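You operate a simulated robot arm through the tools that you are given. There is no shell and no other tool. Be economical: measure what you need, move in short steps, check, and stop when the job is done.

The job below is to be done with a simulated robot arm. You get a single attempt, and the scene is never put back.

## Task
Battery on, start the compressor, set 6 bar, key 200 ml.
Fine: see the feed's signal lamp lit, main air valve open, measure keyed on the blue-banded nozzle.

The check looks at the end state, three seconds after you hand in, the way a careful person would. Anything else that was tipped, shoved, dropped, spilled or broken makes it a failure.

## Robot
A 6-joint arm with a two-finger parallel gripper on a trunk, on a base that drives. Base frame: it is fixed to the floor where the robot stands at the start and does not move with it; the origin is under the middle of the robot, x ahead of it, y to its left, z up; the surface under the hand at the start is at about z = 0.8. Lengths are in m, angles in degrees, forces in N, time in s.
With the tool pointing down near the work surface it reaches from about 0.32 to 0.7 m from the robot's upright axis, wherever it stands. Its first joint turns from -166.0 to 166.0 degrees. Places, roughly: beacon switch [0.4, 0.3, 1.1]; blue air valve [-1.5, -2, 1.3]; blue test tap [-1.5, -1.9, 1]; blue-banded nozzle [-1.25, -1.5, 0.75]; brass air coupler [-1.25, -1.25, 0.75]; drain tap [-1.2, -0.7, 0.3]; fan switch [0.4, 0.5, 1.1]; feed switch [0.4, 0.4, 1.2]; green hose tap [-1.25, -1.75, 0.75]; green start button [-1, -0.5, 1.1]; grey air valve [-0.6, -2.2, 1]; lamps switch [0.4, 0.6, 1.2]; main air valve [0, -2.1, 1]; red isolator knob [0.4, 0, 1.2]; regulator knob [-1.2, -0.5, 1]; vent valve [-1, -0.5, 1]. Payload 4.1 kg.
Tool frame: the origin (TCP) lies between the finger pads and is the grasp point; the fingertips stand 0.023 m ahead of it; z points along the fingers, y is the line along which they close. The gripper opens to 0.094 m. The fingers are 0.038 m wide and 0.01 m thick; the gripper's body (0.054 by 0.096 m) begins 0.039 m behind the TCP.
Orientation is told as [roll, pitch, yaw] about the base's x, y, z axes, in that order, counted from this pose: with the fingers straight down and closing along the base's y, the tool's x points along the base's -x, its y along +y and its z along -z.

## Interface
- The arm moves only by the tool move_arm. Its argument "commands" is a list of rows, each a list of 3 entries, a list of its own where there are three numbers: the shift along the base's x, y, z in m, then the turn, a rotation vector about the base's x, y, z in rad, then the gripper command, from -1 (shut) to 1 (fully open), values between in proportion. In form: [[[dx, dy, dz], [wx, wy, wz], fingers], ...]. A call has 1 to 8 rows; each row shifts and turns the commanded pose from where the row before left it. A row lasts 0.2 s, in which the tool goes at most 0.05 m and 8.6 degrees; a call with a longer step from one row to the next is refused whole, and so is a gripper value outside its range. A pose out of reach is approached as far as the arm can. The call stops where the force on the tool passes 40 N (or 10 N more than at its start, if that is more) or the arm is blocked; 0.2 s more then pass. Each finger travels about 0.045 m/s and halts on what it meets, pressing with about 30 N; the grip force reading is that of the motor and also rises with nothing between the fingers. The clock runs only during rows and for 0.2 s after the last one: add rows that do not move to give the fingers time. The reply holds the time, the measured pose of the TCP, the force on the tool along the base axes, the opening and the grip force, in the units named above and with some noise, with the torque about the TCP (base axes, N m) and any sound that the robot's microphone picked up, and new pictures: "views" is both (left out), scene, wrist or none.
- Cameras (640 x 400 px; columns grow to the right, rows downward): "scene" is now at [0.0246, 0.1884, 1.5595]; the picture's right is [0.23, -0.97, 0.00], its down [-0.58, -0.14, -0.80] and it looks along [0.78, 0.19, -0.60] (base axes); focal length 273 px, centre (320, 200). "wrist" rides on the gripper at [0.086, 0.016, -0.074] in the tool frame; the picture's right is [-0.18, 0.98, 0.00], its down [-0.58, -0.11, -0.81] and it looks along [-0.79, -0.15, 0.59] (tool axes); focal length 243 px, centre (320, 200). There is no depth. A picture from a camera that has moved, and an enlarged one, comes with that camera's place and axes in the base frame and with its lens.
- slide_trunk(by): slides the trunk up (or, below 0, down) by that many m; the arm and the scene camera ride with it, the base frame stays. It gives what a move gives, with no picture.
- steer(legs): drives the robot by 1 to 6 legs, each [ahead, turn to the left] in m and degrees, along the robot's own axes; the way and the turn of a leg run together, so that a leg with both is an arc; at most 1.5 m and 180 degrees a leg. The arm and the cameras ride along, it lands a little off, and it stops where it bumps. It gives what a move gives, and a new picture of the scene camera.
- aim_head(pan, tilt): turns the head with the scene camera to pan (to the left, within 155 degrees either way) and tilt (down, from -29 to 69), counted from straight ahead of the robot. It gives what a move gives, and a new picture of the scene camera.
- close_up(camera, box): a new picture of the part [left, top, right, bottom] of that camera's present view, enlarged. No time passes.
- hand_in(): hands the job in; it is judged then, once.

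Go step by step. Nothing tells you exact positions but the pictures and the camera data: compare them with the known pose of the tool, close in by small moves and look again before you grip or let go. The budget is 120 turns and 260 pictures, counting those below and the enlarged ones. Unless the task says otherwise, let go and move clear before handing in, and close with one line.

The tools are called by a JSON object that holds its "name" and its "arguments". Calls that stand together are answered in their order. move_arm: Moves the arm, as the interface text tells. Its arguments: {"type":"object","properties":{"commands":{"type":"array"},"views":{"type":"string","enum":["both","scene","wrist","none"]}},"required":["commands"]} The other tools are called the same way: slide_trunk (by) slides the trunk up or down; steer (legs) drives the base; aim_head (pan, tilt) turns the head that bears the scene camera; close_up (camera, box) takes an enlarged picture of a part of a camera's view; hand_in () hands the job in.

At the start:

```text
time: 0.0
ee_pos: [0.2882, 0.0724, 1.3862]
tcp_rot: [-0.1, 0.1, 0.1]
wrist_force: [0.3, 0.2, 0.2]
ft_torque: [-0.02, 0.04, 0.01]
gripper_width: 0.094
grasp_force: 0.1
trunk travel left (down, up): [-0.515, 0.075]
robot x, y, heading: [0.0006, 0.0011, -0.4]
head pan, tilt: [13.5, 36.7]
```

scene: 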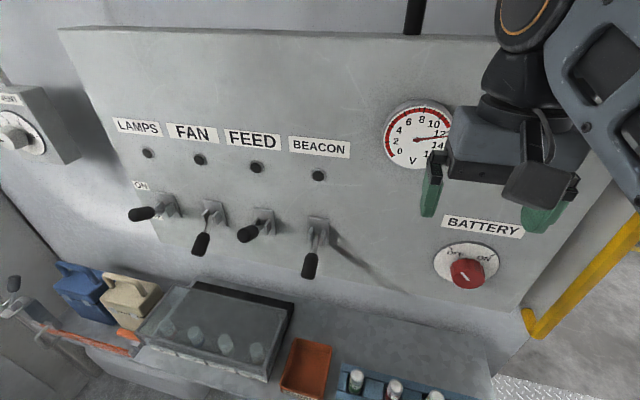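
wrist: 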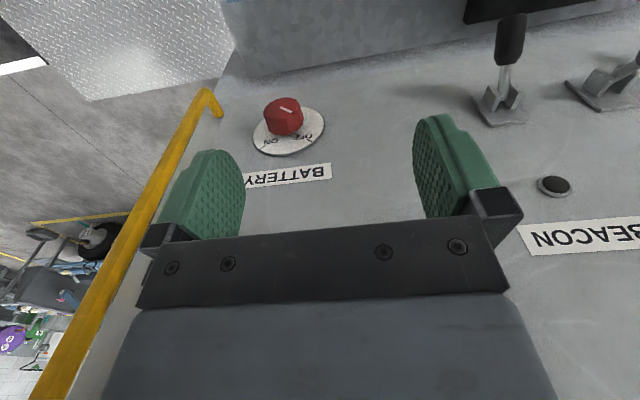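

I see the switch panel with the BATTERY knob at right, four toggles, and a voltmeter. I'll look more closely at the knob and toggles before moving.

{"name": "close_up", "arguments": {"camera": "scene", "box": [380, 90, 560, 300]}}

{"name": "close_up", "arguments": {"camera": "scene", "box": [90, 100, 370, 290]}}

{"name": "aim_head", "arguments": {"pan": 90, "tilt": 20}}

{"name": "aim_head", "arguments": {"pan": -90, "tilt": 20}}

{"name": "aim_head", "arguments": {"pan": -150, "tilt": 20}}

{"name": "aim_head", "arguments": {"pan": 0, "tilt": 36}}

```text
1.90 times, centred on (470, 195) of scene
camera zoom: at [0.0246, 0.1884, 1.5595], right [0.23, -0.97, 0.0], down [-0.58, -0.14, -0.8], along [0.78, 0.19, -0.6], focal length 521 px, centre (34, 210)
```

zoom: 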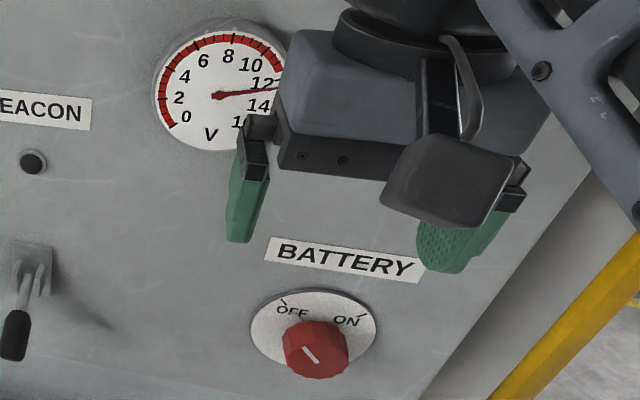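

```text
2.11 times, centred on (230, 195) of scene
camera zoom: at [0.0246, 0.1884, 1.5595], right [0.23, -0.97, 0.0], down [-0.58, -0.14, -0.8], along [0.78, 0.19, -0.6], focal length 576 px, centre (510, 210)
```

zoom: 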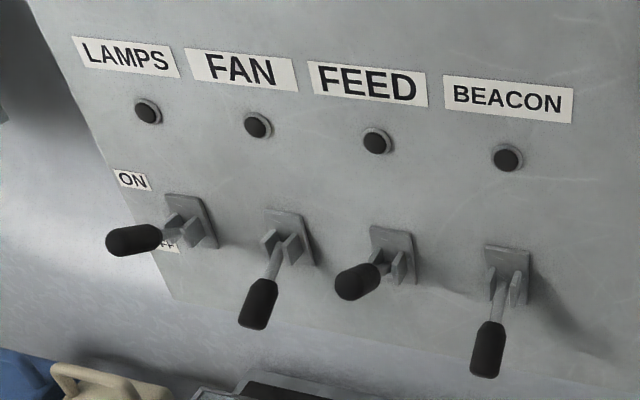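

```text
time: 1.5
ee_pos: [0.2887, 0.0739, 1.3871]
tcp_rot: [0.0, -0.1, 0.0]
wrist_force: [0.4, -0.4, -0.3]
ft_torque: [0.01, -0.01, -0.04]
gripper_width: 0.094
grasp_force: 0.1
trunk travel left (down, up): [-0.515, 0.075]
robot x, y, heading: [0.0, 0.0016, -0.1]
head pan, tilt: [90.0, 20.0]
camera scene: at [-0.06, 0.2611, 1.5859], right [1.0, 0.0, 0.0], down [0.0, -0.34, -0.94], along [0.0, 0.94, -0.34], focal length 273 px, centre (320, 200)
```

scene: 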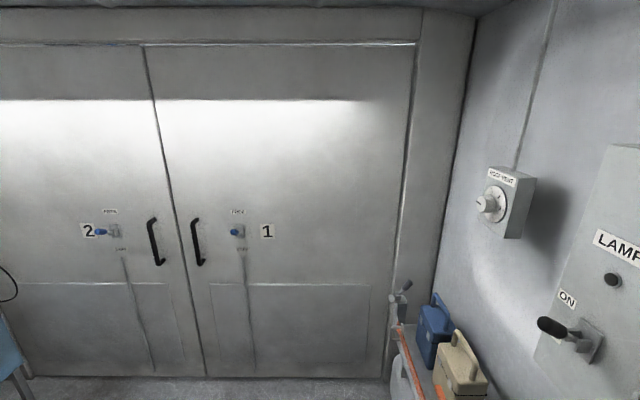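

```text
time: 4.2
ee_pos: [0.2875, 0.0725, 1.3873]
tcp_rot: [0.0, 0.0, 0.0]
wrist_force: [-0.7, 0.5, -0.7]
ft_torque: [0.01, -0.01, 0.01]
gripper_width: 0.094
grasp_force: 0.0
trunk travel left (down, up): [-0.515, 0.075]
robot x, y, heading: [-0.0019, 0.0029, 0.0]
head pan, tilt: [-90.0, 20.0]
camera scene: at [-0.06, 0.0749, 1.5859], right [-1.0, 0.0, 0.0], down [0.0, 0.34, -0.94], along [0.0, -0.94, -0.34], focal length 273 px, centre (320, 200)
```

scene: 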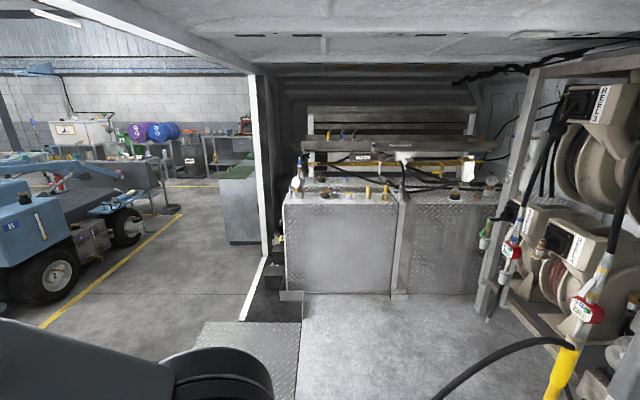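

```text
time: 5.5
ee_pos: [0.2886, 0.0734, 1.3868]
tcp_rot: [0.0, 0.1, -0.1]
wrist_force: [-0.7, 0.9, -0.2]
ft_torque: [-0.01, -0.01, 0.01]
gripper_width: 0.0942
grasp_force: 0.1
trunk travel left (down, up): [-0.515, 0.075]
robot x, y, heading: [-0.0003, -0.0019, 0.0]
head pan, tilt: [-150.0, 20.0]
camera scene: at [-0.1407, 0.1214, 1.5859], right [-0.5, 0.87, 0.0], down [0.3, 0.17, -0.94], along [-0.81, -0.47, -0.34], focal length 273 px, centre (320, 200)
```

scene: 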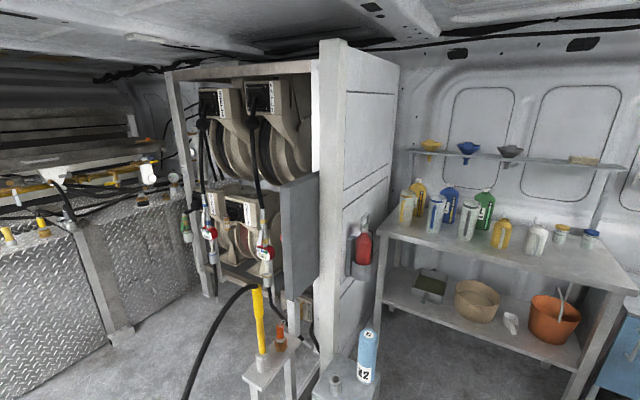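

```text
time: 7.8
ee_pos: [0.2886, 0.073, 1.3864]
tcp_rot: [0.1, 0.0, 0.0]
wrist_force: [-0.9, 0.3, -0.6]
ft_torque: [0.0, 0.01, 0.0]
gripper_width: 0.0939
grasp_force: 0.1
trunk travel left (down, up): [-0.515, 0.075]
robot x, y, heading: [-0.0026, 0.0004, -0.4]
head pan, tilt: [0.0, 36.0]
camera scene: at [0.0275, 0.168, 1.5606], right [0.0, -1.0, 0.0], down [-0.59, 0.0, -0.81], along [0.81, 0.0, -0.59], focal length 273 px, centre (320, 200)
```

scene: 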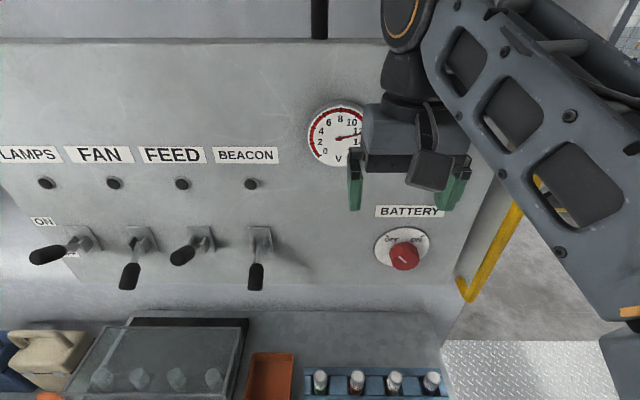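

The battery knob comes out at about (0.41, -0.01, 1.14) on a panel at x≈0.44, and it needs a clockwise turn. I'll back off a little for reach and pitch the tool to face the panel.

{"name": "steer", "arguments": {"legs": [[-0.12, 0]]}}

{"name": "move_arm", "arguments": {"commands": [[[0, -0.01, -0.01], [0, -0.143, 0], 1], [[0, -0.01, -0.01], [0, -0.143, 0], 1], [[0, -0.01, -0.01], [0, -0.143, 0], 1], [[0, -0.01, -0.01], [0, -0.143, 0], 1], [[0, -0.01, -0.01], [0, -0.143, 0], 1], [[0, -0.01, -0.01], [0, -0.143, 0], 1], [[0, -0.01, -0.01], [0, -0.143, 0], 1], [[0, -0.01, -0.01], [0, -0.143, 0], 1]]}}

```text
time: 9.1
ee_pos: [0.1684, 0.0723, 1.3867]
tcp_rot: [0.0, 0.0, 0.1]
wrist_force: [0.1, 0.5, -0.2]
ft_torque: [0.01, 0.01, -0.01]
gripper_width: 0.094
grasp_force: 0.0
trunk travel left (down, up): [-0.515, 0.075]
robot x, y, heading: [-0.1207, -0.0008, 0.3]
head pan, tilt: [0.0, 36.0]
camera scene: at [-0.0925, 0.168, 1.5606], right [0.0, -1.0, 0.0], down [-0.59, 0.0, -0.81], along [0.81, 0.0, -0.59], focal length 273 px, centre (320, 200)
```

scene: 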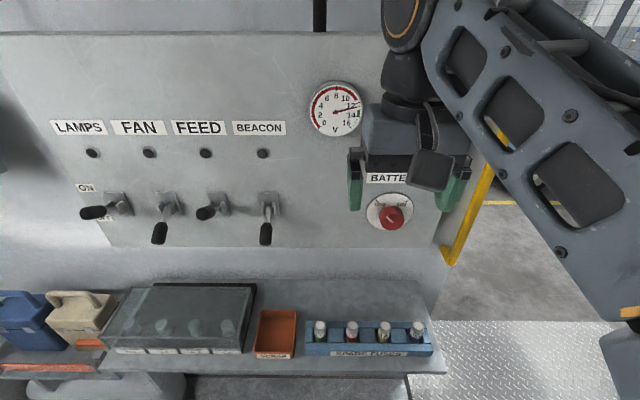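

```text
time: 10.5
ee_pos: [0.2129, 0.0259, 1.274]
tcp_rot: [-2.1, -38.1, 2.8]
wrist_force: [-0.5, -0.1, 0.9]
ft_torque: [0.01, 0.01, 0.01]
gripper_width: 0.0937
grasp_force: 0.1
trunk travel left (down, up): [-0.515, 0.075]
robot x, y, heading: [-0.1208, 0.0013, -0.1]
head pan, tilt: [0.0, 36.0]
stopped in row 7: the arm was blocked; the commanded pose is now the measured one
camera scene: at [-0.0912, 0.1681, 1.5597], right [0.0, -1.0, 0.0], down [-0.59, 0.0, -0.81], along [0.81, 0.0, -0.59], focal length 273 px, centre (320, 200)
camera wrist: at [0.0991, 0.0392, 1.2792], right [0.12, 0.99, 0.09], down [-0.04, -0.08, 1.0], along [0.99, -0.12, 0.03], focal length 243 px, centre (320, 200)
```

scene: 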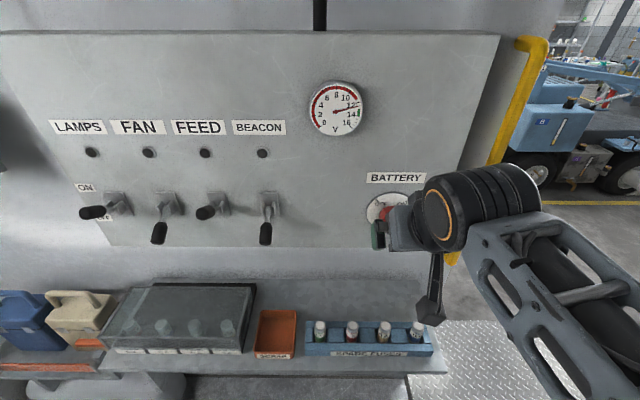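
wrist: 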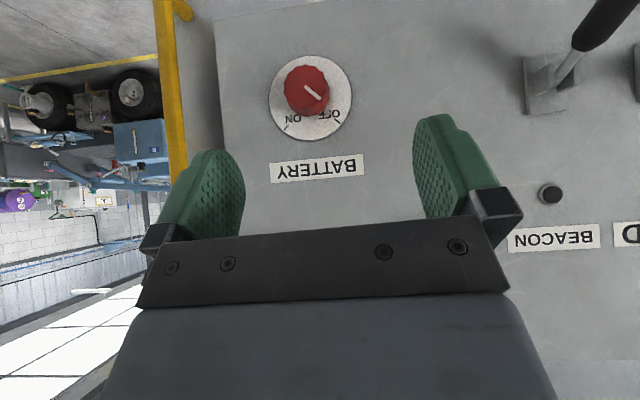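

The arm got blocked while pitching because it is too folded. I'll back off further and extend the arm forward while pitching.

{"name": "steer", "arguments": {"legs": [[-0.13, 0]]}}

{"name": "move_arm", "arguments": {"commands": [[[0.03, 0, 0], [0, 0, 0], 1], [[0.03, 0, 0], [0, 0, 0], 1], [[0.03, 0, 0], [0, -0.14, 0], 1], [[0.02, 0, -0.01], [0, -0.14, 0], 1], [[0, 0, -0.02], [0, -0.14, 0], 1], [[0, 0, -0.02], [0, -0.14, 0], 1], [[0, 0, -0.02], [0, -0.14, 0], 1], [[0, 0, -0.02], [0, -0.1, 0], 1]]}}

```text
time: 11.8
ee_pos: [0.0813, 0.0264, 1.2757]
tcp_rot: [-2.2, -38.2, 2.9]
wrist_force: [0.4, 0.3, -0.5]
ft_torque: [0.01, -0.04, 0.04]
gripper_width: 0.094
grasp_force: 0.0
trunk travel left (down, up): [-0.515, 0.075]
robot x, y, heading: [-0.247, -0.0043, -0.1]
head pan, tilt: [0.0, 36.0]
camera scene: at [-0.2228, 0.1681, 1.5607], right [0.0, -1.0, 0.0], down [-0.59, 0.0, -0.81], along [0.81, 0.0, -0.59], focal length 273 px, centre (320, 200)
```

scene: 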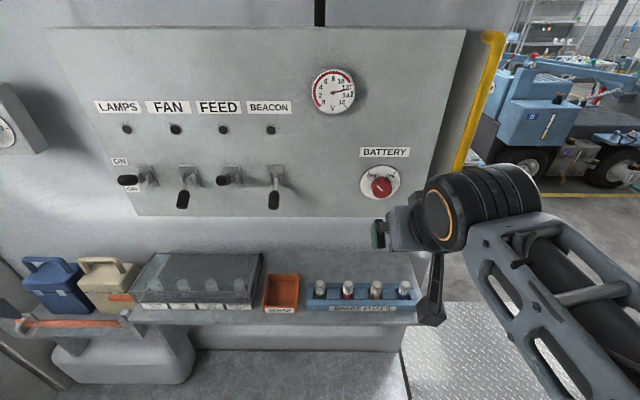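

```text
time: 13.6
ee_pos: [0.1939, 0.0106, 1.2182]
tcp_rot: [-11.6, -70.6, 6.7]
wrist_force: [0.6, 0.4, -0.6]
ft_torque: [0.01, 0.0, -0.01]
gripper_width: 0.094
grasp_force: 0.1
out of reach, approached as far as the arm can: row 6, 7, 8
trunk travel left (down, up): [-0.515, 0.075]
robot x, y, heading: [-0.2499, -0.0007, 0.3]
head pan, tilt: [0.0, 36.0]
camera scene: at [-0.222, 0.1681, 1.5606], right [0.0, -1.0, 0.0], down [-0.59, 0.0, -0.81], along [0.81, 0.0, -0.59], focal length 273 px, centre (320, 200)
camera wrist: at [0.0967, 0.0303, 1.1598], right [0.13, 0.99, 0.11], down [-0.57, -0.01, 0.82], along [0.81, -0.17, 0.56], focal length 243 px, centre (320, 200)
```

scene: 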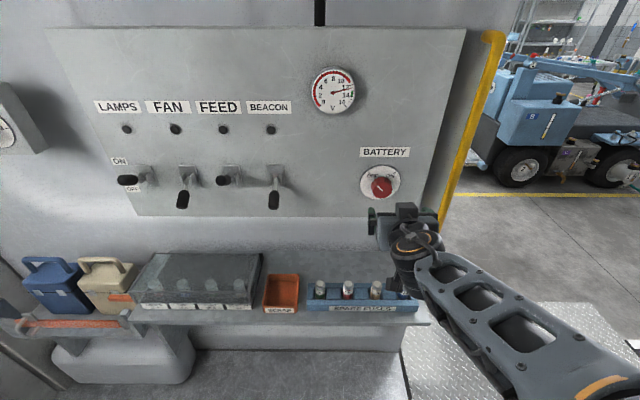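
wrist: 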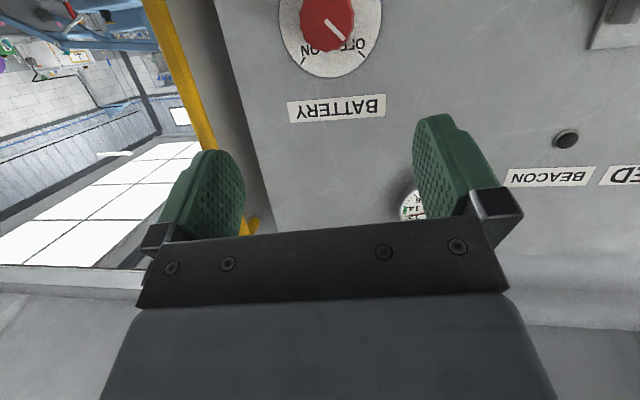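

Pitch is short at 70° because the arm is still folded. I'll extend further forward.

{"name": "move_arm", "arguments": {"commands": [[[0.03, 0, 0], [0, 0, 0], 1], [[0.03, 0, 0], [0, 0, 0], 1], [[0.02, 0, 0], [0, 0, 0], 1], [[0, 0, 0], [0, 0, 0], 1]]}}

```text
time: 14.6
ee_pos: [0.2741, 0.0113, 1.2199]
tcp_rot: [-11.5, -70.6, 6.6]
wrist_force: [-0.4, 0.9, 0.2]
ft_torque: [0.02, 0.0, -0.02]
gripper_width: 0.0941
grasp_force: 0.2
trunk travel left (down, up): [-0.515, 0.075]
robot x, y, heading: [-0.2494, 0.0027, 0.0]
head pan, tilt: [0.0, 36.0]
camera scene: at [-0.222, 0.1681, 1.5605], right [0.0, -1.0, 0.0], down [-0.59, 0.0, -0.81], along [0.81, 0.0, -0.59], focal length 273 px, centre (320, 200)
camera wrist: at [0.1772, 0.0308, 1.1614], right [0.13, 0.98, 0.11], down [-0.57, -0.01, 0.82], along [0.81, -0.17, 0.56], focal length 243 px, centre (320, 200)
```

scene: 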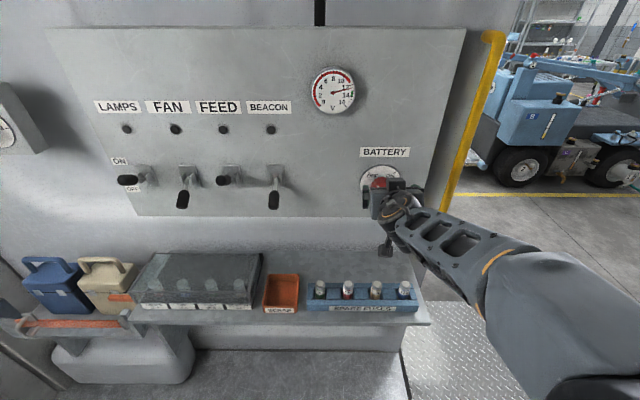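
wrist: 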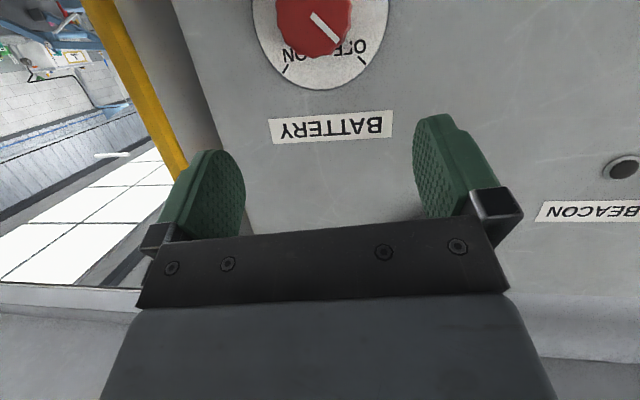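

I'm making a clean approach: levelling the tool, pre-rolling by -45° and centring on the knob axis (y≈-0.004, z≈1.145) at a safe x.

{"name": "move_arm", "arguments": {"commands": [[[0.01, -0.005, -0.025], [0.017, -0.11, 0.028], 1], [[0.01, -0.005, -0.025], [0.017, -0.11, 0.028], 1], [[0.01, -0.005, -0.025], [0.017, -0.11, 0.028], 1], [[0, 0, 0], [-0.145, 0, 0], 1], [[0, 0, 0], [-0.145, 0, 0], 1], [[0, 0, 0], [-0.145, 0, 0], 1], [[0, 0, 0], [-0.145, 0, 0], 1], [[0, 0, 0], [-0.145, 0, 0], 1]]}}

```text
time: 16.4
ee_pos: [0.2908, 0.066, 1.1446]
tcp_rot: [-89.7, -48.2, 89.4]
wrist_force: [0.1, -0.3, -0.3]
ft_torque: [0.0, -0.02, 0.02]
gripper_width: 0.0939
grasp_force: 0.1
out of reach, approached as far as the arm can: row 2, 3, 4
trunk travel left (down, up): [-0.515, 0.075]
robot x, y, heading: [-0.2534, -0.0006, 0.1]
head pan, tilt: [0.0, 36.0]
camera scene: at [-0.222, 0.1681, 1.5606], right [0.0, -1.0, 0.0], down [-0.59, 0.0, -0.81], along [0.81, 0.0, -0.59], focal length 273 px, centre (320, 200)
camera wrist: at [0.2168, 0.0205, 1.0696], right [0.0, 0.86, -0.52], down [-0.8, 0.31, 0.51], along [0.6, 0.41, 0.69], focal length 243 px, centre (320, 200)
```

scene: 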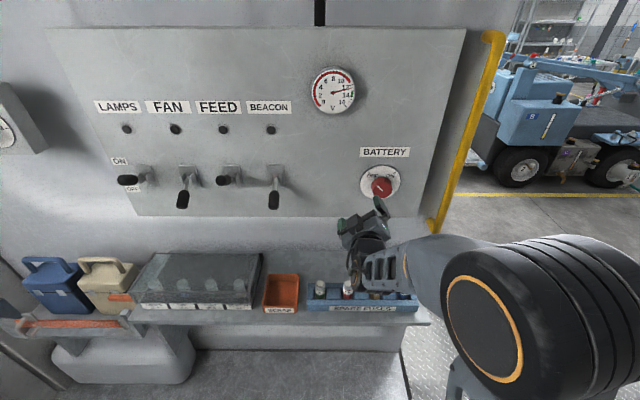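
wrist: 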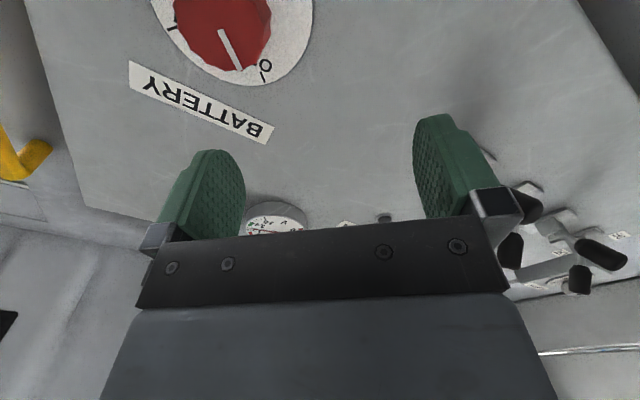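

The tool now points straight at the panel, rolled by -42°. I'll shift right to the knob axis.

{"name": "move_arm", "arguments": {"commands": [[[0, -0.035, 0], [0, 0, 0], 1], [[0, -0.035, 0], [0, 0, 0], 1], [[0, 0, 0], [0, 0, 0], 1]]}}

```text
time: 17.2
ee_pos: [0.2855, 0.0612, 1.1513]
tcp_rot: [-89.7, -48.4, 89.1]
wrist_force: [-0.6, 0.5, 0.0]
ft_torque: [0.01, 0.01, 0.03]
gripper_width: 0.0942
grasp_force: 0.0
out of reach, approached as far as the arm can: row 1, 2
trunk travel left (down, up): [-0.515, 0.075]
robot x, y, heading: [-0.2485, -0.0006, 0.1]
head pan, tilt: [0.0, 36.0]
camera scene: at [-0.2221, 0.1681, 1.5606], right [0.0, -1.0, 0.0], down [-0.59, 0.0, -0.81], along [0.81, 0.0, -0.59], focal length 273 px, centre (320, 200)
camera wrist: at [0.2103, 0.0164, 1.0768], right [0.01, 0.86, -0.52], down [-0.8, 0.31, 0.51], along [0.6, 0.41, 0.69], focal length 243 px, centre (320, 200)
```

scene: 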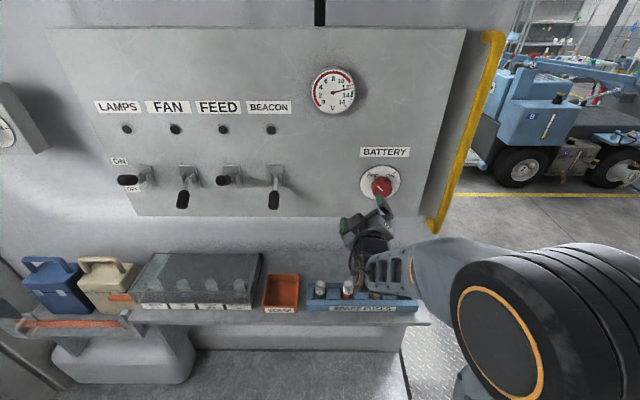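
wrist: 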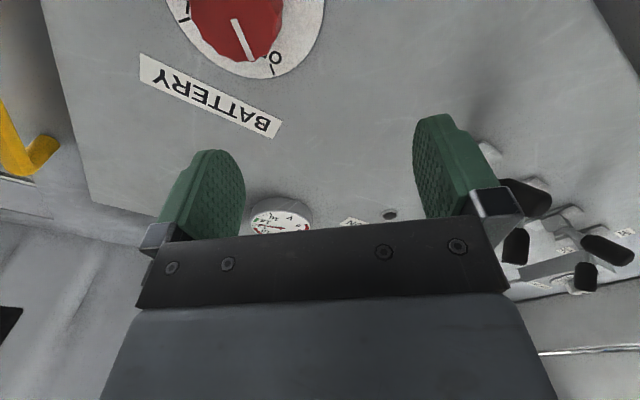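

A reach limit again; I'll go forward as well as right, which extends the arm, while keeping clear of the knob.

{"name": "move_arm", "arguments": {"commands": [[[0.03, 0, 0], [0, 0, 0], 1], [[0.02, -0.01, 0], [0, 0, 0], 1], [[0, -0.025, -0.006], [0, 0, 0], 1], [[0, -0.03, 0], [0, 0, 0], 1], [[0, 0, 0], [0, 0, 0], 1]]}}

```text
time: 18.4
ee_pos: [0.33, 0.0627, 1.1583]
tcp_rot: [-89.4, -48.4, 88.5]
wrist_force: [-0.2, -0.1, 0.5]
ft_torque: [-0.01, -0.01, 0.01]
gripper_width: 0.0941
grasp_force: 0.1
out of reach, approached as far as the arm can: row 1, 2, 3, 4
trunk travel left (down, up): [-0.515, 0.075]
robot x, y, heading: [-0.2487, 0.0036, -0.2]
head pan, tilt: [0.0, 36.0]
camera scene: at [-0.2221, 0.1681, 1.5605], right [0.0, -1.0, 0.0], down [-0.59, 0.0, -0.81], along [0.81, 0.0, -0.59], focal length 273 px, centre (320, 200)
camera wrist: at [0.2541, 0.0179, 1.0844], right [0.01, 0.86, -0.52], down [-0.8, 0.32, 0.51], along [0.6, 0.4, 0.69], focal length 243 px, centre (320, 200)
```

scene: 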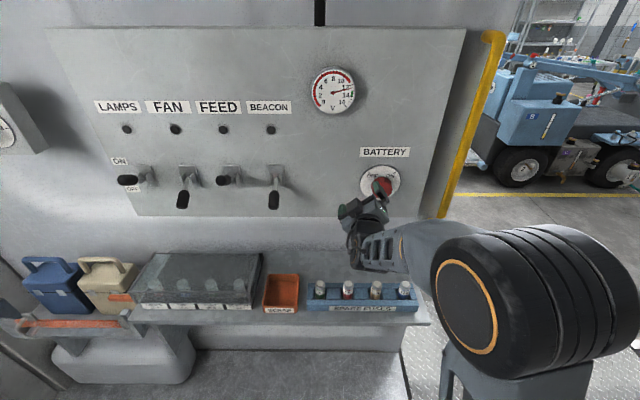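
wrist: 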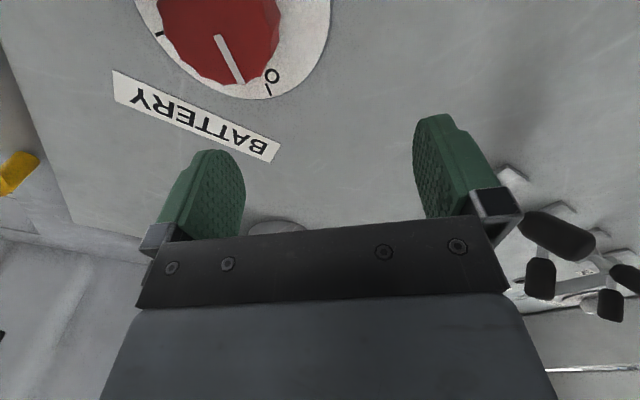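

I keep meeting a reach limit, so I'll look at the arm's configuration and at the space behind before repositioning.

{"name": "aim_head", "arguments": {"pan": -60, "tilt": 60}}

{"name": "aim_head", "arguments": {"pan": -155, "tilt": 50}}

{"name": "aim_head", "arguments": {"pan": 155, "tilt": 50}}

```text
time: 19.7
ee_pos: [0.3303, 0.0631, 1.1598]
tcp_rot: [-89.5, -48.3, 88.6]
wrist_force: [1.1, -0.2, 0.1]
ft_torque: [0.0, 0.04, 0.0]
gripper_width: 0.0939
grasp_force: 0.0
trunk travel left (down, up): [-0.515, 0.075]
robot x, y, heading: [-0.2487, 0.0014, -0.2]
head pan, tilt: [-60.0, 60.0]
camera scene: at [-0.2762, 0.1104, 1.5278], right [-0.87, -0.5, 0.0], down [-0.43, 0.75, -0.5], along [0.25, -0.43, -0.87], focal length 273 px, centre (320, 200)
```

scene: 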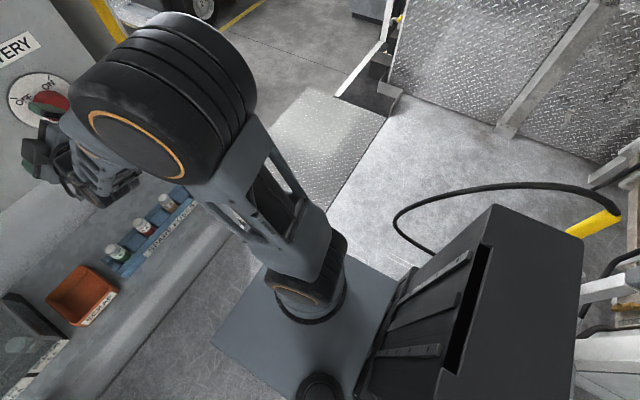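

```text
time: 21.4
ee_pos: [0.3293, 0.0632, 1.1589]
tcp_rot: [-89.5, -48.3, 88.5]
wrist_force: [-0.1, 0.1, 0.5]
ft_torque: [0.01, 0.0, 0.0]
gripper_width: 0.094
grasp_force: 0.0
trunk travel left (down, up): [-0.515, 0.075]
robot x, y, heading: [-0.2511, -0.0004, -0.2]
head pan, tilt: [-154.7, 50.0]
camera scene: at [-0.3791, 0.1352, 1.5404], right [-0.43, 0.9, 0.0], down [0.69, 0.33, -0.64], along [-0.58, -0.27, -0.77], focal length 273 px, centre (320, 200)
```

scene: 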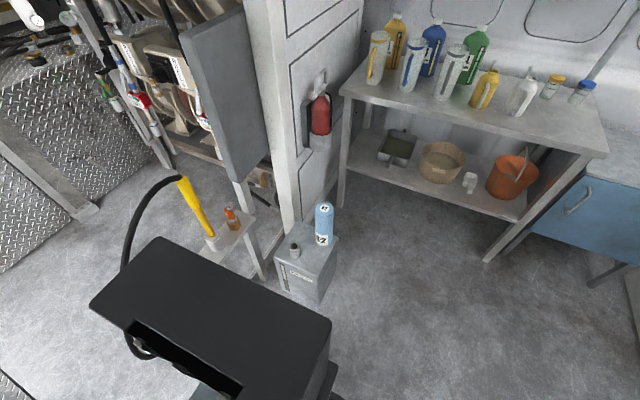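

```text
time: 25.6
ee_pos: [0.3292, 0.0629, 1.1598]
tcp_rot: [-89.5, -48.3, 88.5]
wrist_force: [-1.0, 0.0, 0.1]
ft_torque: [-0.01, 0.01, -0.04]
gripper_width: 0.0939
grasp_force: 0.1
trunk travel left (down, up): [-0.515, 0.075]
robot x, y, heading: [-0.2498, 0.0042, -0.2]
head pan, tilt: [154.7, 50.0]
camera scene: at [-0.3791, 0.2011, 1.5403], right [0.43, 0.9, 0.0], down [0.69, -0.33, -0.64], along [-0.58, 0.28, -0.77], focal length 273 px, centre (320, 200)
```

scene: 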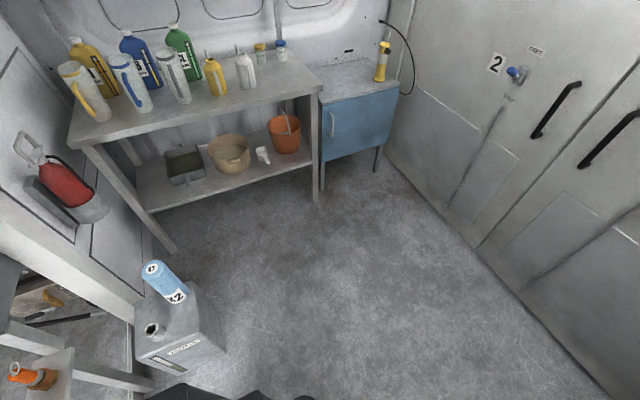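

The upper arm stands up near the base, so the forearm is steep and the wrist limits out. There is about 0.25 m free behind, so I'll back up 0.13 and reach out more.

{"name": "steer", "arguments": {"legs": [[-0.13, 0]]}}

{"name": "aim_head", "arguments": {"pan": 0, "tilt": 36}}

{"name": "move_arm", "arguments": {"commands": [[[0.04, 0, 0], [0, 0, 0], 1], [[0.04, 0, 0], [0, 0, 0], 1], [[0.04, -0.02, 0], [0, 0, 0], 1], [[0, -0.025, -0.006], [0, 0, 0], 1], [[0, -0.02, -0.006], [0, 0, 0], 1], [[0, 0, 0], [0, 0, 0], 1]]}}

```text
time: 26.9
ee_pos: [0.1972, 0.0619, 1.1588]
tcp_rot: [-89.6, -48.3, 88.5]
wrist_force: [-0.4, 0.2, -0.7]
ft_torque: [-0.05, 0.0, -0.03]
gripper_width: 0.0942
grasp_force: 0.0
trunk travel left (down, up): [-0.515, 0.075]
robot x, y, heading: [-0.3827, 0.002, 0.0]
head pan, tilt: [154.7, 50.0]
camera scene: at [-0.5113, 0.2012, 1.5403], right [0.43, 0.9, 0.0], down [0.69, -0.33, -0.64], along [-0.58, 0.28, -0.77], focal length 273 px, centre (320, 200)
```

scene: 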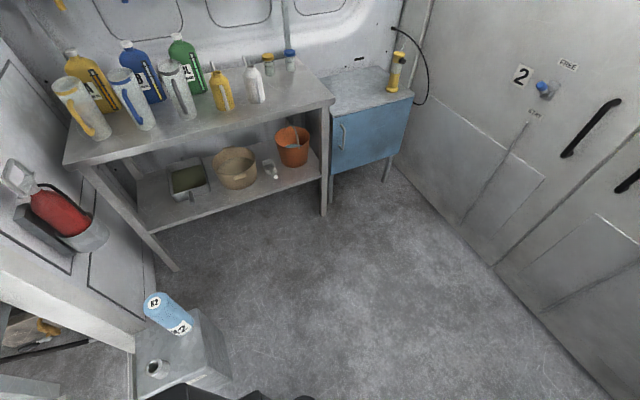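

```text
time: 29.3
ee_pos: [0.1979, 0.062, 1.1582]
tcp_rot: [-89.4, -48.2, 88.5]
wrist_force: [-0.8, 0.0, -0.5]
ft_torque: [-0.03, 0.01, 0.0]
gripper_width: 0.094
grasp_force: 0.2
trunk travel left (down, up): [-0.515, 0.075]
robot x, y, heading: [-0.3823, 0.0002, -0.1]
head pan, tilt: [0.0, 36.0]
camera scene: at [-0.3536, 0.1682, 1.5605], right [0.0, -1.0, 0.0], down [-0.59, 0.0, -0.81], along [0.81, 0.0, -0.59], focal length 273 px, centre (320, 200)
```

scene: 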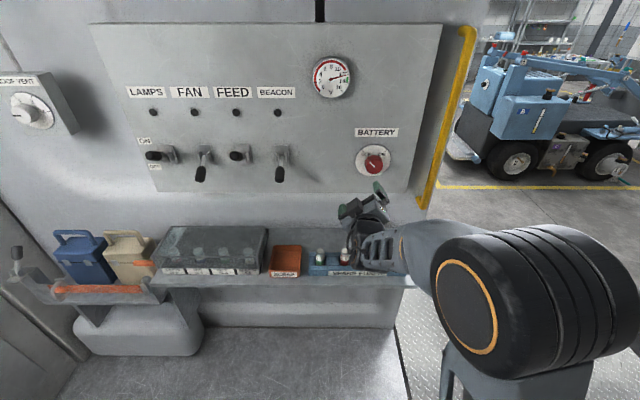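

```text
time: 30.7
ee_pos: [0.3203, 0.0548, 1.1626]
tcp_rot: [-89.2, -48.3, 87.1]
wrist_force: [0.8, -0.3, 1.2]
ft_torque: [0.05, -0.03, 0.01]
gripper_width: 0.094
grasp_force: 0.0
out of reach, approached as far as the arm can: row 3, 4, 5
trunk travel left (down, up): [-0.515, 0.075]
robot x, y, heading: [-0.3821, 0.0039, 0.1]
head pan, tilt: [0.0, 36.0]
camera scene: at [-0.3534, 0.1681, 1.5605], right [0.0, -1.0, 0.0], down [-0.59, 0.0, -0.81], along [0.81, 0.0, -0.59], focal length 273 px, centre (320, 200)
camera wrist: at [0.2442, 0.0125, 1.0889], right [0.03, 0.86, -0.52], down [-0.79, 0.34, 0.51], along [0.61, 0.39, 0.68], focal length 243 px, centre (320, 200)
```

scene: 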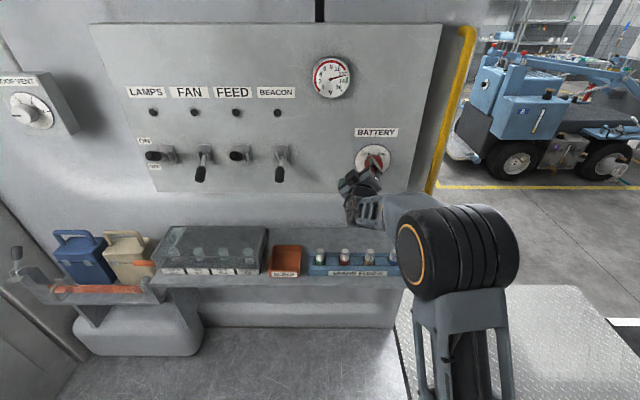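
wrist: 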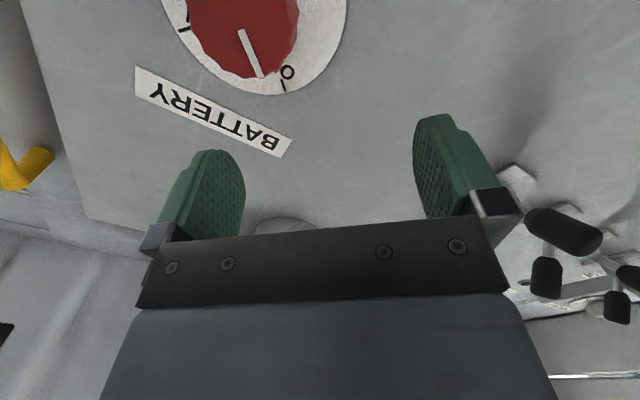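

The lateral limit persists with this roll, so it seems to be a wrist joint limit. I'll roll back towards 0 and then shift right.

{"name": "move_arm", "arguments": {"commands": [[[-0.02, 0, 0], [0.14, 0, 0.02], 1], [[0, 0, 0], [0.14, 0, 0.02], 1], [[0, 0, 0], [0.14, 0, 0], 1], [[0, 0, 0], [0.14, 0, 0], 1], [[0, 0, 0], [0.14, 0, 0], 1], [[0, -0.02, -0.005], [0, 0, 0], 1], [[0, -0.02, -0.005], [0, 0, 0], 1], [[0, -0.02, -0.005], [0, 0, 0], 1]]}}

```text
time: 32.5
ee_pos: [0.2988, 0.0844, 1.1691]
tcp_rot: [-91.4, -88.4, 91.6]
wrist_force: [-0.7, -0.2, 0.0]
ft_torque: [0.03, 0.02, 0.01]
gripper_width: 0.0942
grasp_force: 0.0
out of reach, approached as far as the arm can: row 1, 2, 6, 7, 8
trunk travel left (down, up): [-0.515, 0.075]
robot x, y, heading: [-0.3832, 0.0017, 0.1]
head pan, tilt: [0.0, 36.0]
camera scene: at [-0.3536, 0.1682, 1.5605], right [0.0, -1.0, 0.0], down [-0.59, 0.0, -0.81], along [0.81, 0.0, -0.59], focal length 273 px, centre (320, 200)
camera wrist: at [0.2252, 0.0972, 1.0831], right [-0.01, 0.99, 0.16], down [-0.81, -0.1, 0.58], along [0.59, -0.12, 0.8], focal length 243 px, centre (320, 200)
```

scene: 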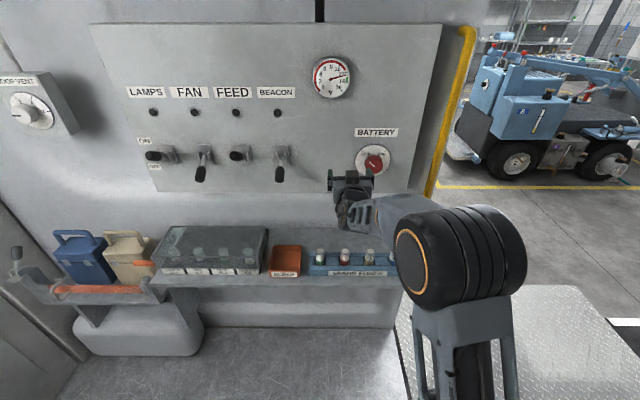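
wrist: 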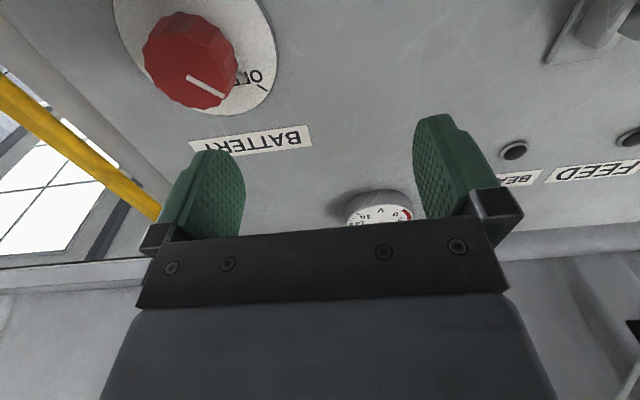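

The limit is angular: the hand must point slightly right of radial. So the robot should stand about 0.1 m to the right; I'll retract the hand and shift the base with a turn-drive-turn.

{"name": "move_arm", "arguments": {"commands": [[[-0.04, 0, 0], [0, 0, 0], 1], [[-0.04, 0, 0], [0, 0, 0], 1], [[-0.04, 0, 0], [0, 0, 0], 1]], "views": "none"}}

{"name": "steer", "arguments": {"legs": [[0, -40], [0.17, 0], [0, 40]]}}

```text
time: 33.3
ee_pos: [0.1802, 0.0865, 1.1685]
tcp_rot: [-99.8, -88.3, 100.8]
wrist_force: [0.0, -1.4, -0.3]
ft_torque: [-0.02, 0.02, 0.02]
gripper_width: 0.0937
grasp_force: 0.2
trunk travel left (down, up): [-0.515, 0.075]
robot x, y, heading: [-0.3843, -0.0015, 0.3]
head pan, tilt: [0.0, 36.0]
```

```text
time: 38.5
ee_pos: [0.3113, -0.0351, 1.1692]
tcp_rot: [-98.9, -88.3, 99.0]
wrist_force: [0.1, -0.1, 0.2]
ft_torque: [-0.02, 0.02, -0.01]
gripper_width: 0.0941
grasp_force: 0.0
trunk travel left (down, up): [-0.515, 0.075]
robot x, y, heading: [-0.2502, -0.1111, -1.3]
head pan, tilt: [0.0, 36.0]
camera scene: at [-0.2208, 0.0567, 1.5605], right [-0.02, -1.0, 0.0], down [-0.59, 0.01, -0.81], along [0.81, -0.02, -0.59], focal length 273 px, centre (320, 200)
```

scene: 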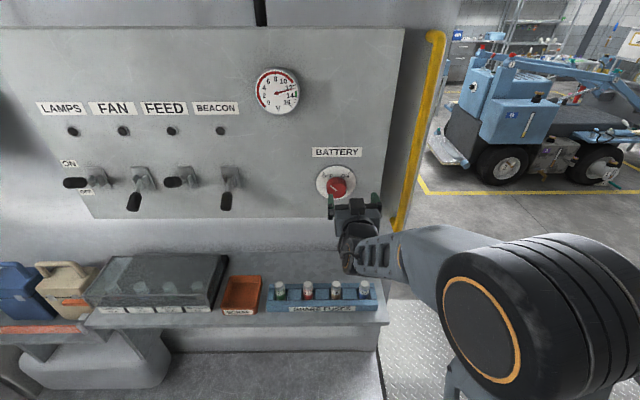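

Now the hand faces the knob nearly in line. I'll centre and roll -42°.

{"name": "move_arm", "arguments": {"commands": [[[0, 0.015, -0.012], [-0.12, 0, 0], 1], [[0, 0.016, -0.012], [-0.12, 0, 0], 1], [[0, 0, 0], [-0.14, 0, 0], 1], [[0, 0, 0], [-0.14, 0, 0], 1], [[0, 0, 0], [-0.14, 0, 0], 1], [[0, 0, 0], [-0.14, 0, 0], 1]]}}

```text
time: 39.9
ee_pos: [0.3117, -0.0056, 1.1446]
tcp_rot: [-90.0, -42.5, 90.4]
wrist_force: [0.5, -0.6, 0.6]
ft_torque: [0.04, 0.03, 0.0]
gripper_width: 0.0937
grasp_force: 0.1
trunk travel left (down, up): [-0.515, 0.075]
robot x, y, heading: [-0.2496, -0.1146, -1.4]
head pan, tilt: [0.0, 36.0]
camera scene: at [-0.2208, 0.0565, 1.5606], right [-0.02, -1.0, 0.0], down [-0.59, 0.01, -0.81], along [0.81, -0.02, -0.59], focal length 273 px, centre (320, 200)
camera wrist: at [0.2378, -0.0587, 1.0746], right [0.0, 0.8, -0.6], down [-0.81, 0.35, 0.47], along [0.59, 0.49, 0.64], focal length 243 px, centre (320, 200)
```

scene: 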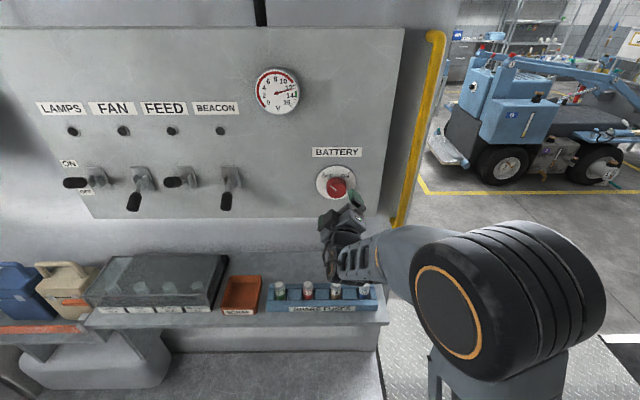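
wrist: 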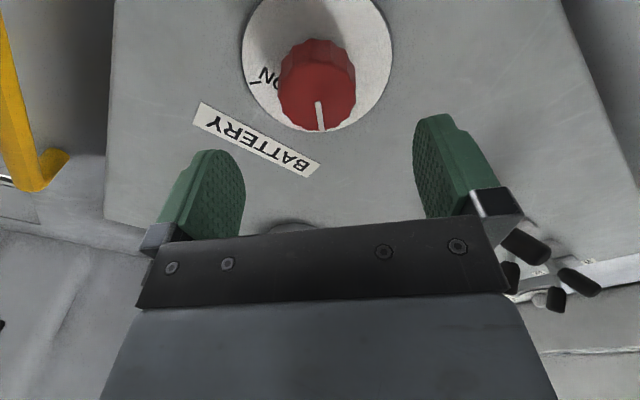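

The knob axis measures (y -0.005, z 1.146) with its front at x≈0.39, and the tool is aligned. I'll advance to x≈0.405 and grip.

{"name": "move_arm", "arguments": {"commands": [[[0.03, 0, 0], [0, 0, 0], 1], [[0.03, 0, 0], [0, 0, 0], 1], [[0.03, 0, 0.001], [0, 0, 0], 1], [[0, 0, 0], [0, 0, 0], 1]], "views": "wrist"}}

{"name": "move_arm", "arguments": {"commands": [[[0, 0, 0], [0, 0, 0], -0.5], [[0, 0, 0], [0, 0, 0], -0.5], [[0, 0, 0], [0, 0, 0], -0.5], [[0, 0, 0], [0, 0, 0], -0.5], [[0, 0, 0], [0, 0, 0], -0.5]], "views": "wrist"}}

```text
time: 40.9
ee_pos: [0.402, -0.0049, 1.1451]
tcp_rot: [-90.1, -42.6, 90.3]
wrist_force: [0.4, 0.6, -0.9]
ft_torque: [-0.01, -0.01, 0.0]
gripper_width: 0.0939
grasp_force: 0.1
trunk travel left (down, up): [-0.515, 0.075]
robot x, y, heading: [-0.2504, -0.1118, -1.4]
head pan, tilt: [0.0, 36.0]
camera wrist: at [0.3276, -0.0578, 1.076], right [0.0, 0.8, -0.6], down [-0.81, 0.35, 0.47], along [0.59, 0.49, 0.65], focal length 243 px, centre (320, 200)
```

wrist: 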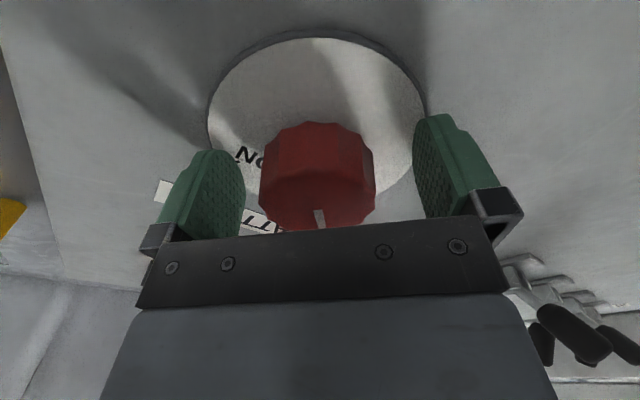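

```text
time: 42.1
ee_pos: [0.4017, -0.0061, 1.1475]
tcp_rot: [-90.4, -42.6, 90.4]
wrist_force: [3.9, -1.9, 7.6]
ft_torque: [0.04, -0.56, -1.17]
gripper_width: 0.0558
grasp_force: 45.2
trunk travel left (down, up): [-0.515, 0.075]
robot x, y, heading: [-0.2524, -0.1138, -0.9]
head pan, tilt: [0.0, 36.0]
camera wrist: at [0.3276, -0.0588, 1.0771], right [0.0, 0.8, -0.6], down [-0.81, 0.35, 0.47], along [0.59, 0.48, 0.65], focal length 243 px, centre (320, 200)
```

wrist: 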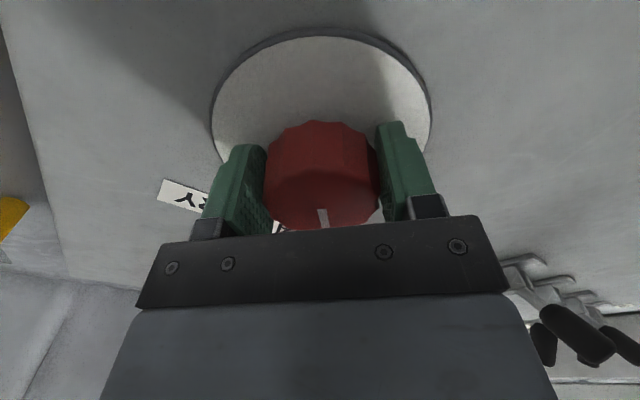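

The knob is gripped. I'll turn it clockwise by about 85–90°, watching the torque.

{"name": "move_arm", "arguments": {"commands": [[[0, 0.0005, -0.002], [0.14, 0, 0], -0.5], [[0, 0, 0], [0.14, 0, 0], -0.5], [[0, 0, 0], [0.14, 0, 0], -0.5], [[0, 0, 0], [0.14, 0, 0], -0.5], [[0, 0, 0], [0.14, 0, 0], -0.5], [[0, 0, 0], [0.14, 0, 0], -0.5]]}}

```text
time: 43.5
ee_pos: [0.4016, -0.0034, 1.1453]
tcp_rot: [128.8, -88.9, -128.6]
wrist_force: [5.9, 3.1, 24.7]
ft_torque: [0.0, -0.51, -0.92]
gripper_width: 0.0558
grasp_force: 45.3
trunk travel left (down, up): [-0.515, 0.075]
robot x, y, heading: [-0.2495, -0.1147, -0.9]
head pan, tilt: [0.0, 36.0]
camera scene: at [-0.2225, 0.0566, 1.5607], right [-0.02, -1.0, 0.0], down [-0.59, 0.01, -0.81], along [0.81, -0.02, -0.59], focal length 273 px, centre (320, 200)
camera wrist: at [0.3278, 0.014, 1.0594], right [-0.01, 0.98, 0.2], down [-0.81, -0.12, 0.57], along [0.58, -0.16, 0.8], focal length 243 px, centre (320, 200)
```

scene: 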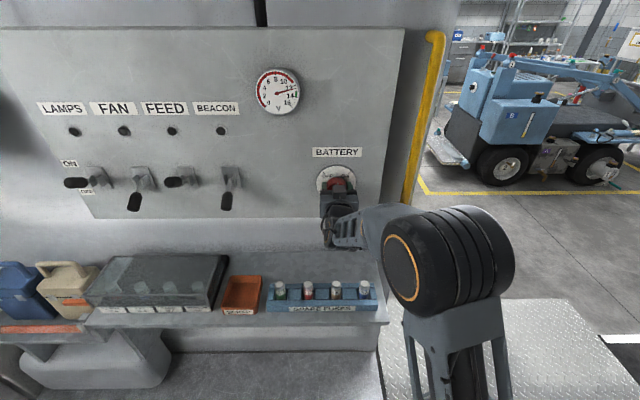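
wrist: 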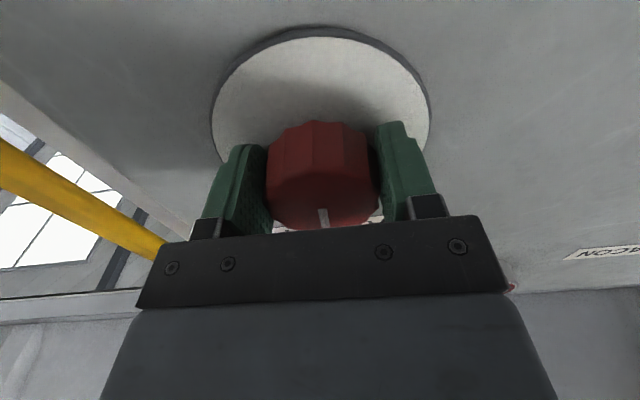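

The knob turns with the hand. I'll raise slightly to relieve the side force and continue the other half.

{"name": "move_arm", "arguments": {"commands": [[[0, 0, 0.002], [0.14, 0, 0], -0.5], [[0, 0, 0], [0.14, 0, 0], -0.5], [[0, 0, 0], [0.14, 0, 0], -0.5], [[0, 0, 0], [0.14, 0, 0], -0.5], [[0, 0, 0], [0.12, 0, 0], -0.5], [[0, 0, 0], [0.06, 0, 0], -0.5]]}}

```text
time: 44.0
ee_pos: [0.4012, -0.0014, 1.1473]
tcp_rot: [83.2, -78.7, -85.3]
wrist_force: [-12.2, -15.8, 0.1]
ft_torque: [0.06, -0.57, 0.32]
gripper_width: 0.0567
grasp_force: 44.8
out of reach, approached as far as the arm can: row 1, 2
trunk travel left (down, up): [-0.515, 0.075]
robot x, y, heading: [-0.2534, -0.1108, -1.9]
head pan, tilt: [0.0, 36.0]
stopped in row 2: the force on the tool passed its limit at 60 N (the readings are from after the stop); the commanded pose is now the measured one
camera scene: at [-0.2221, 0.0542, 1.5605], right [-0.03, -1.0, 0.0], down [-0.59, 0.02, -0.81], along [0.81, -0.02, -0.59], focal length 273 px, centre (320, 200)
camera wrist: at [0.3264, 0.0334, 1.0664], right [0.04, 0.93, 0.37], down [-0.8, -0.19, 0.57], along [0.6, -0.32, 0.73], focal length 243 px, centre (320, 200)
```

scene: 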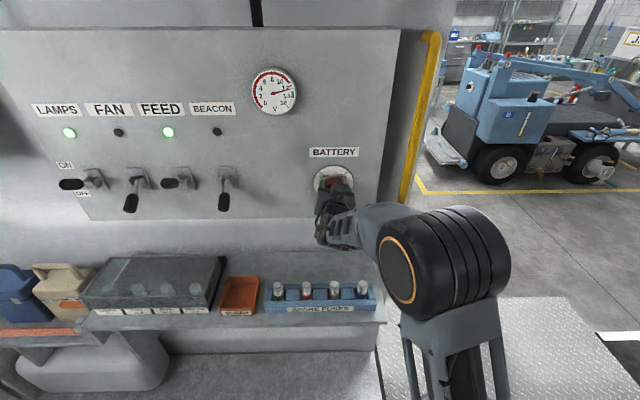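
wrist: 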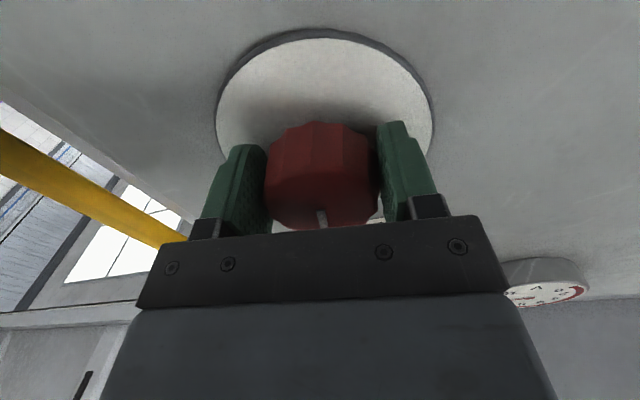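

The lamps for LAMPS and FEED came on, so the switch is past its threshold. The arm limit stopped me at about 62° of 90°; I'll release, re-roll and finish the turn to the ON mark.

{"name": "move_arm", "arguments": {"commands": [[[0, 0, 0], [0, 0, 0], 1], [[0, 0, 0], [0, 0, 0], 1], [[0, 0, 0], [0, 0, 0], 1], [[0, 0, 0], [0, 0, 0], 1], [[-0.04, 0, 0], [0, 0, 0], 1], [[-0.03, 0, 0], [0, 0, 0], 1]], "views": "none"}}

{"name": "move_arm", "arguments": {"commands": [[[0, 0, 0], [-0.14, 0, 0], 1], [[0, 0, 0], [-0.14, 0, 0], 1], [[0, 0, 0], [-0.14, 0, 0], 1], [[0, 0, 0], [-0.14, 0, 0], 1], [[0, 0, 0], [-0.14, 0, 0], 1], [[0, 0, 0], [-0.14, 0, 0], 1]]}}

```text
time: 45.4
ee_pos: [0.3328, 0.0025, 1.145]
tcp_rot: [82.1, -79.0, -84.1]
wrist_force: [-0.7, -0.3, 0.0]
ft_torque: [-0.02, -0.04, 0.01]
gripper_width: 0.0939
grasp_force: 0.0
trunk travel left (down, up): [-0.515, 0.075]
robot x, y, heading: [-0.2545, -0.1136, -1.5]
head pan, tilt: [0.0, 36.0]
```

```text
time: 46.8
ee_pos: [0.3324, 0.0027, 1.1455]
tcp_rot: [-90.5, -52.8, 88.2]
wrist_force: [-0.4, -0.1, -0.5]
ft_torque: [-0.01, 0.03, -0.02]
gripper_width: 0.094
grasp_force: 0.0
trunk travel left (down, up): [-0.515, 0.075]
robot x, y, heading: [-0.2525, -0.1093, -1.4]
head pan, tilt: [0.0, 36.0]
camera scene: at [-0.2202, 0.0563, 1.5606], right [-0.03, -1.0, 0.0], down [-0.59, 0.01, -0.81], along [0.81, -0.02, -0.59], focal length 273 px, centre (320, 200)
camera wrist: at [0.2579, -0.0337, 1.066], right [0.04, 0.89, -0.45], down [-0.8, 0.3, 0.52], along [0.6, 0.34, 0.72], focal length 243 px, centre (320, 200)
```

scene: 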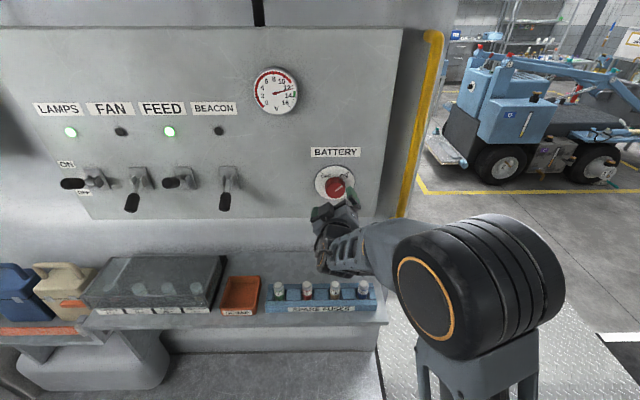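
wrist: 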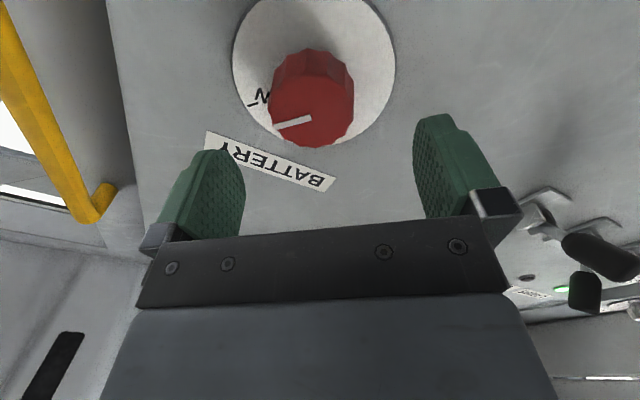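

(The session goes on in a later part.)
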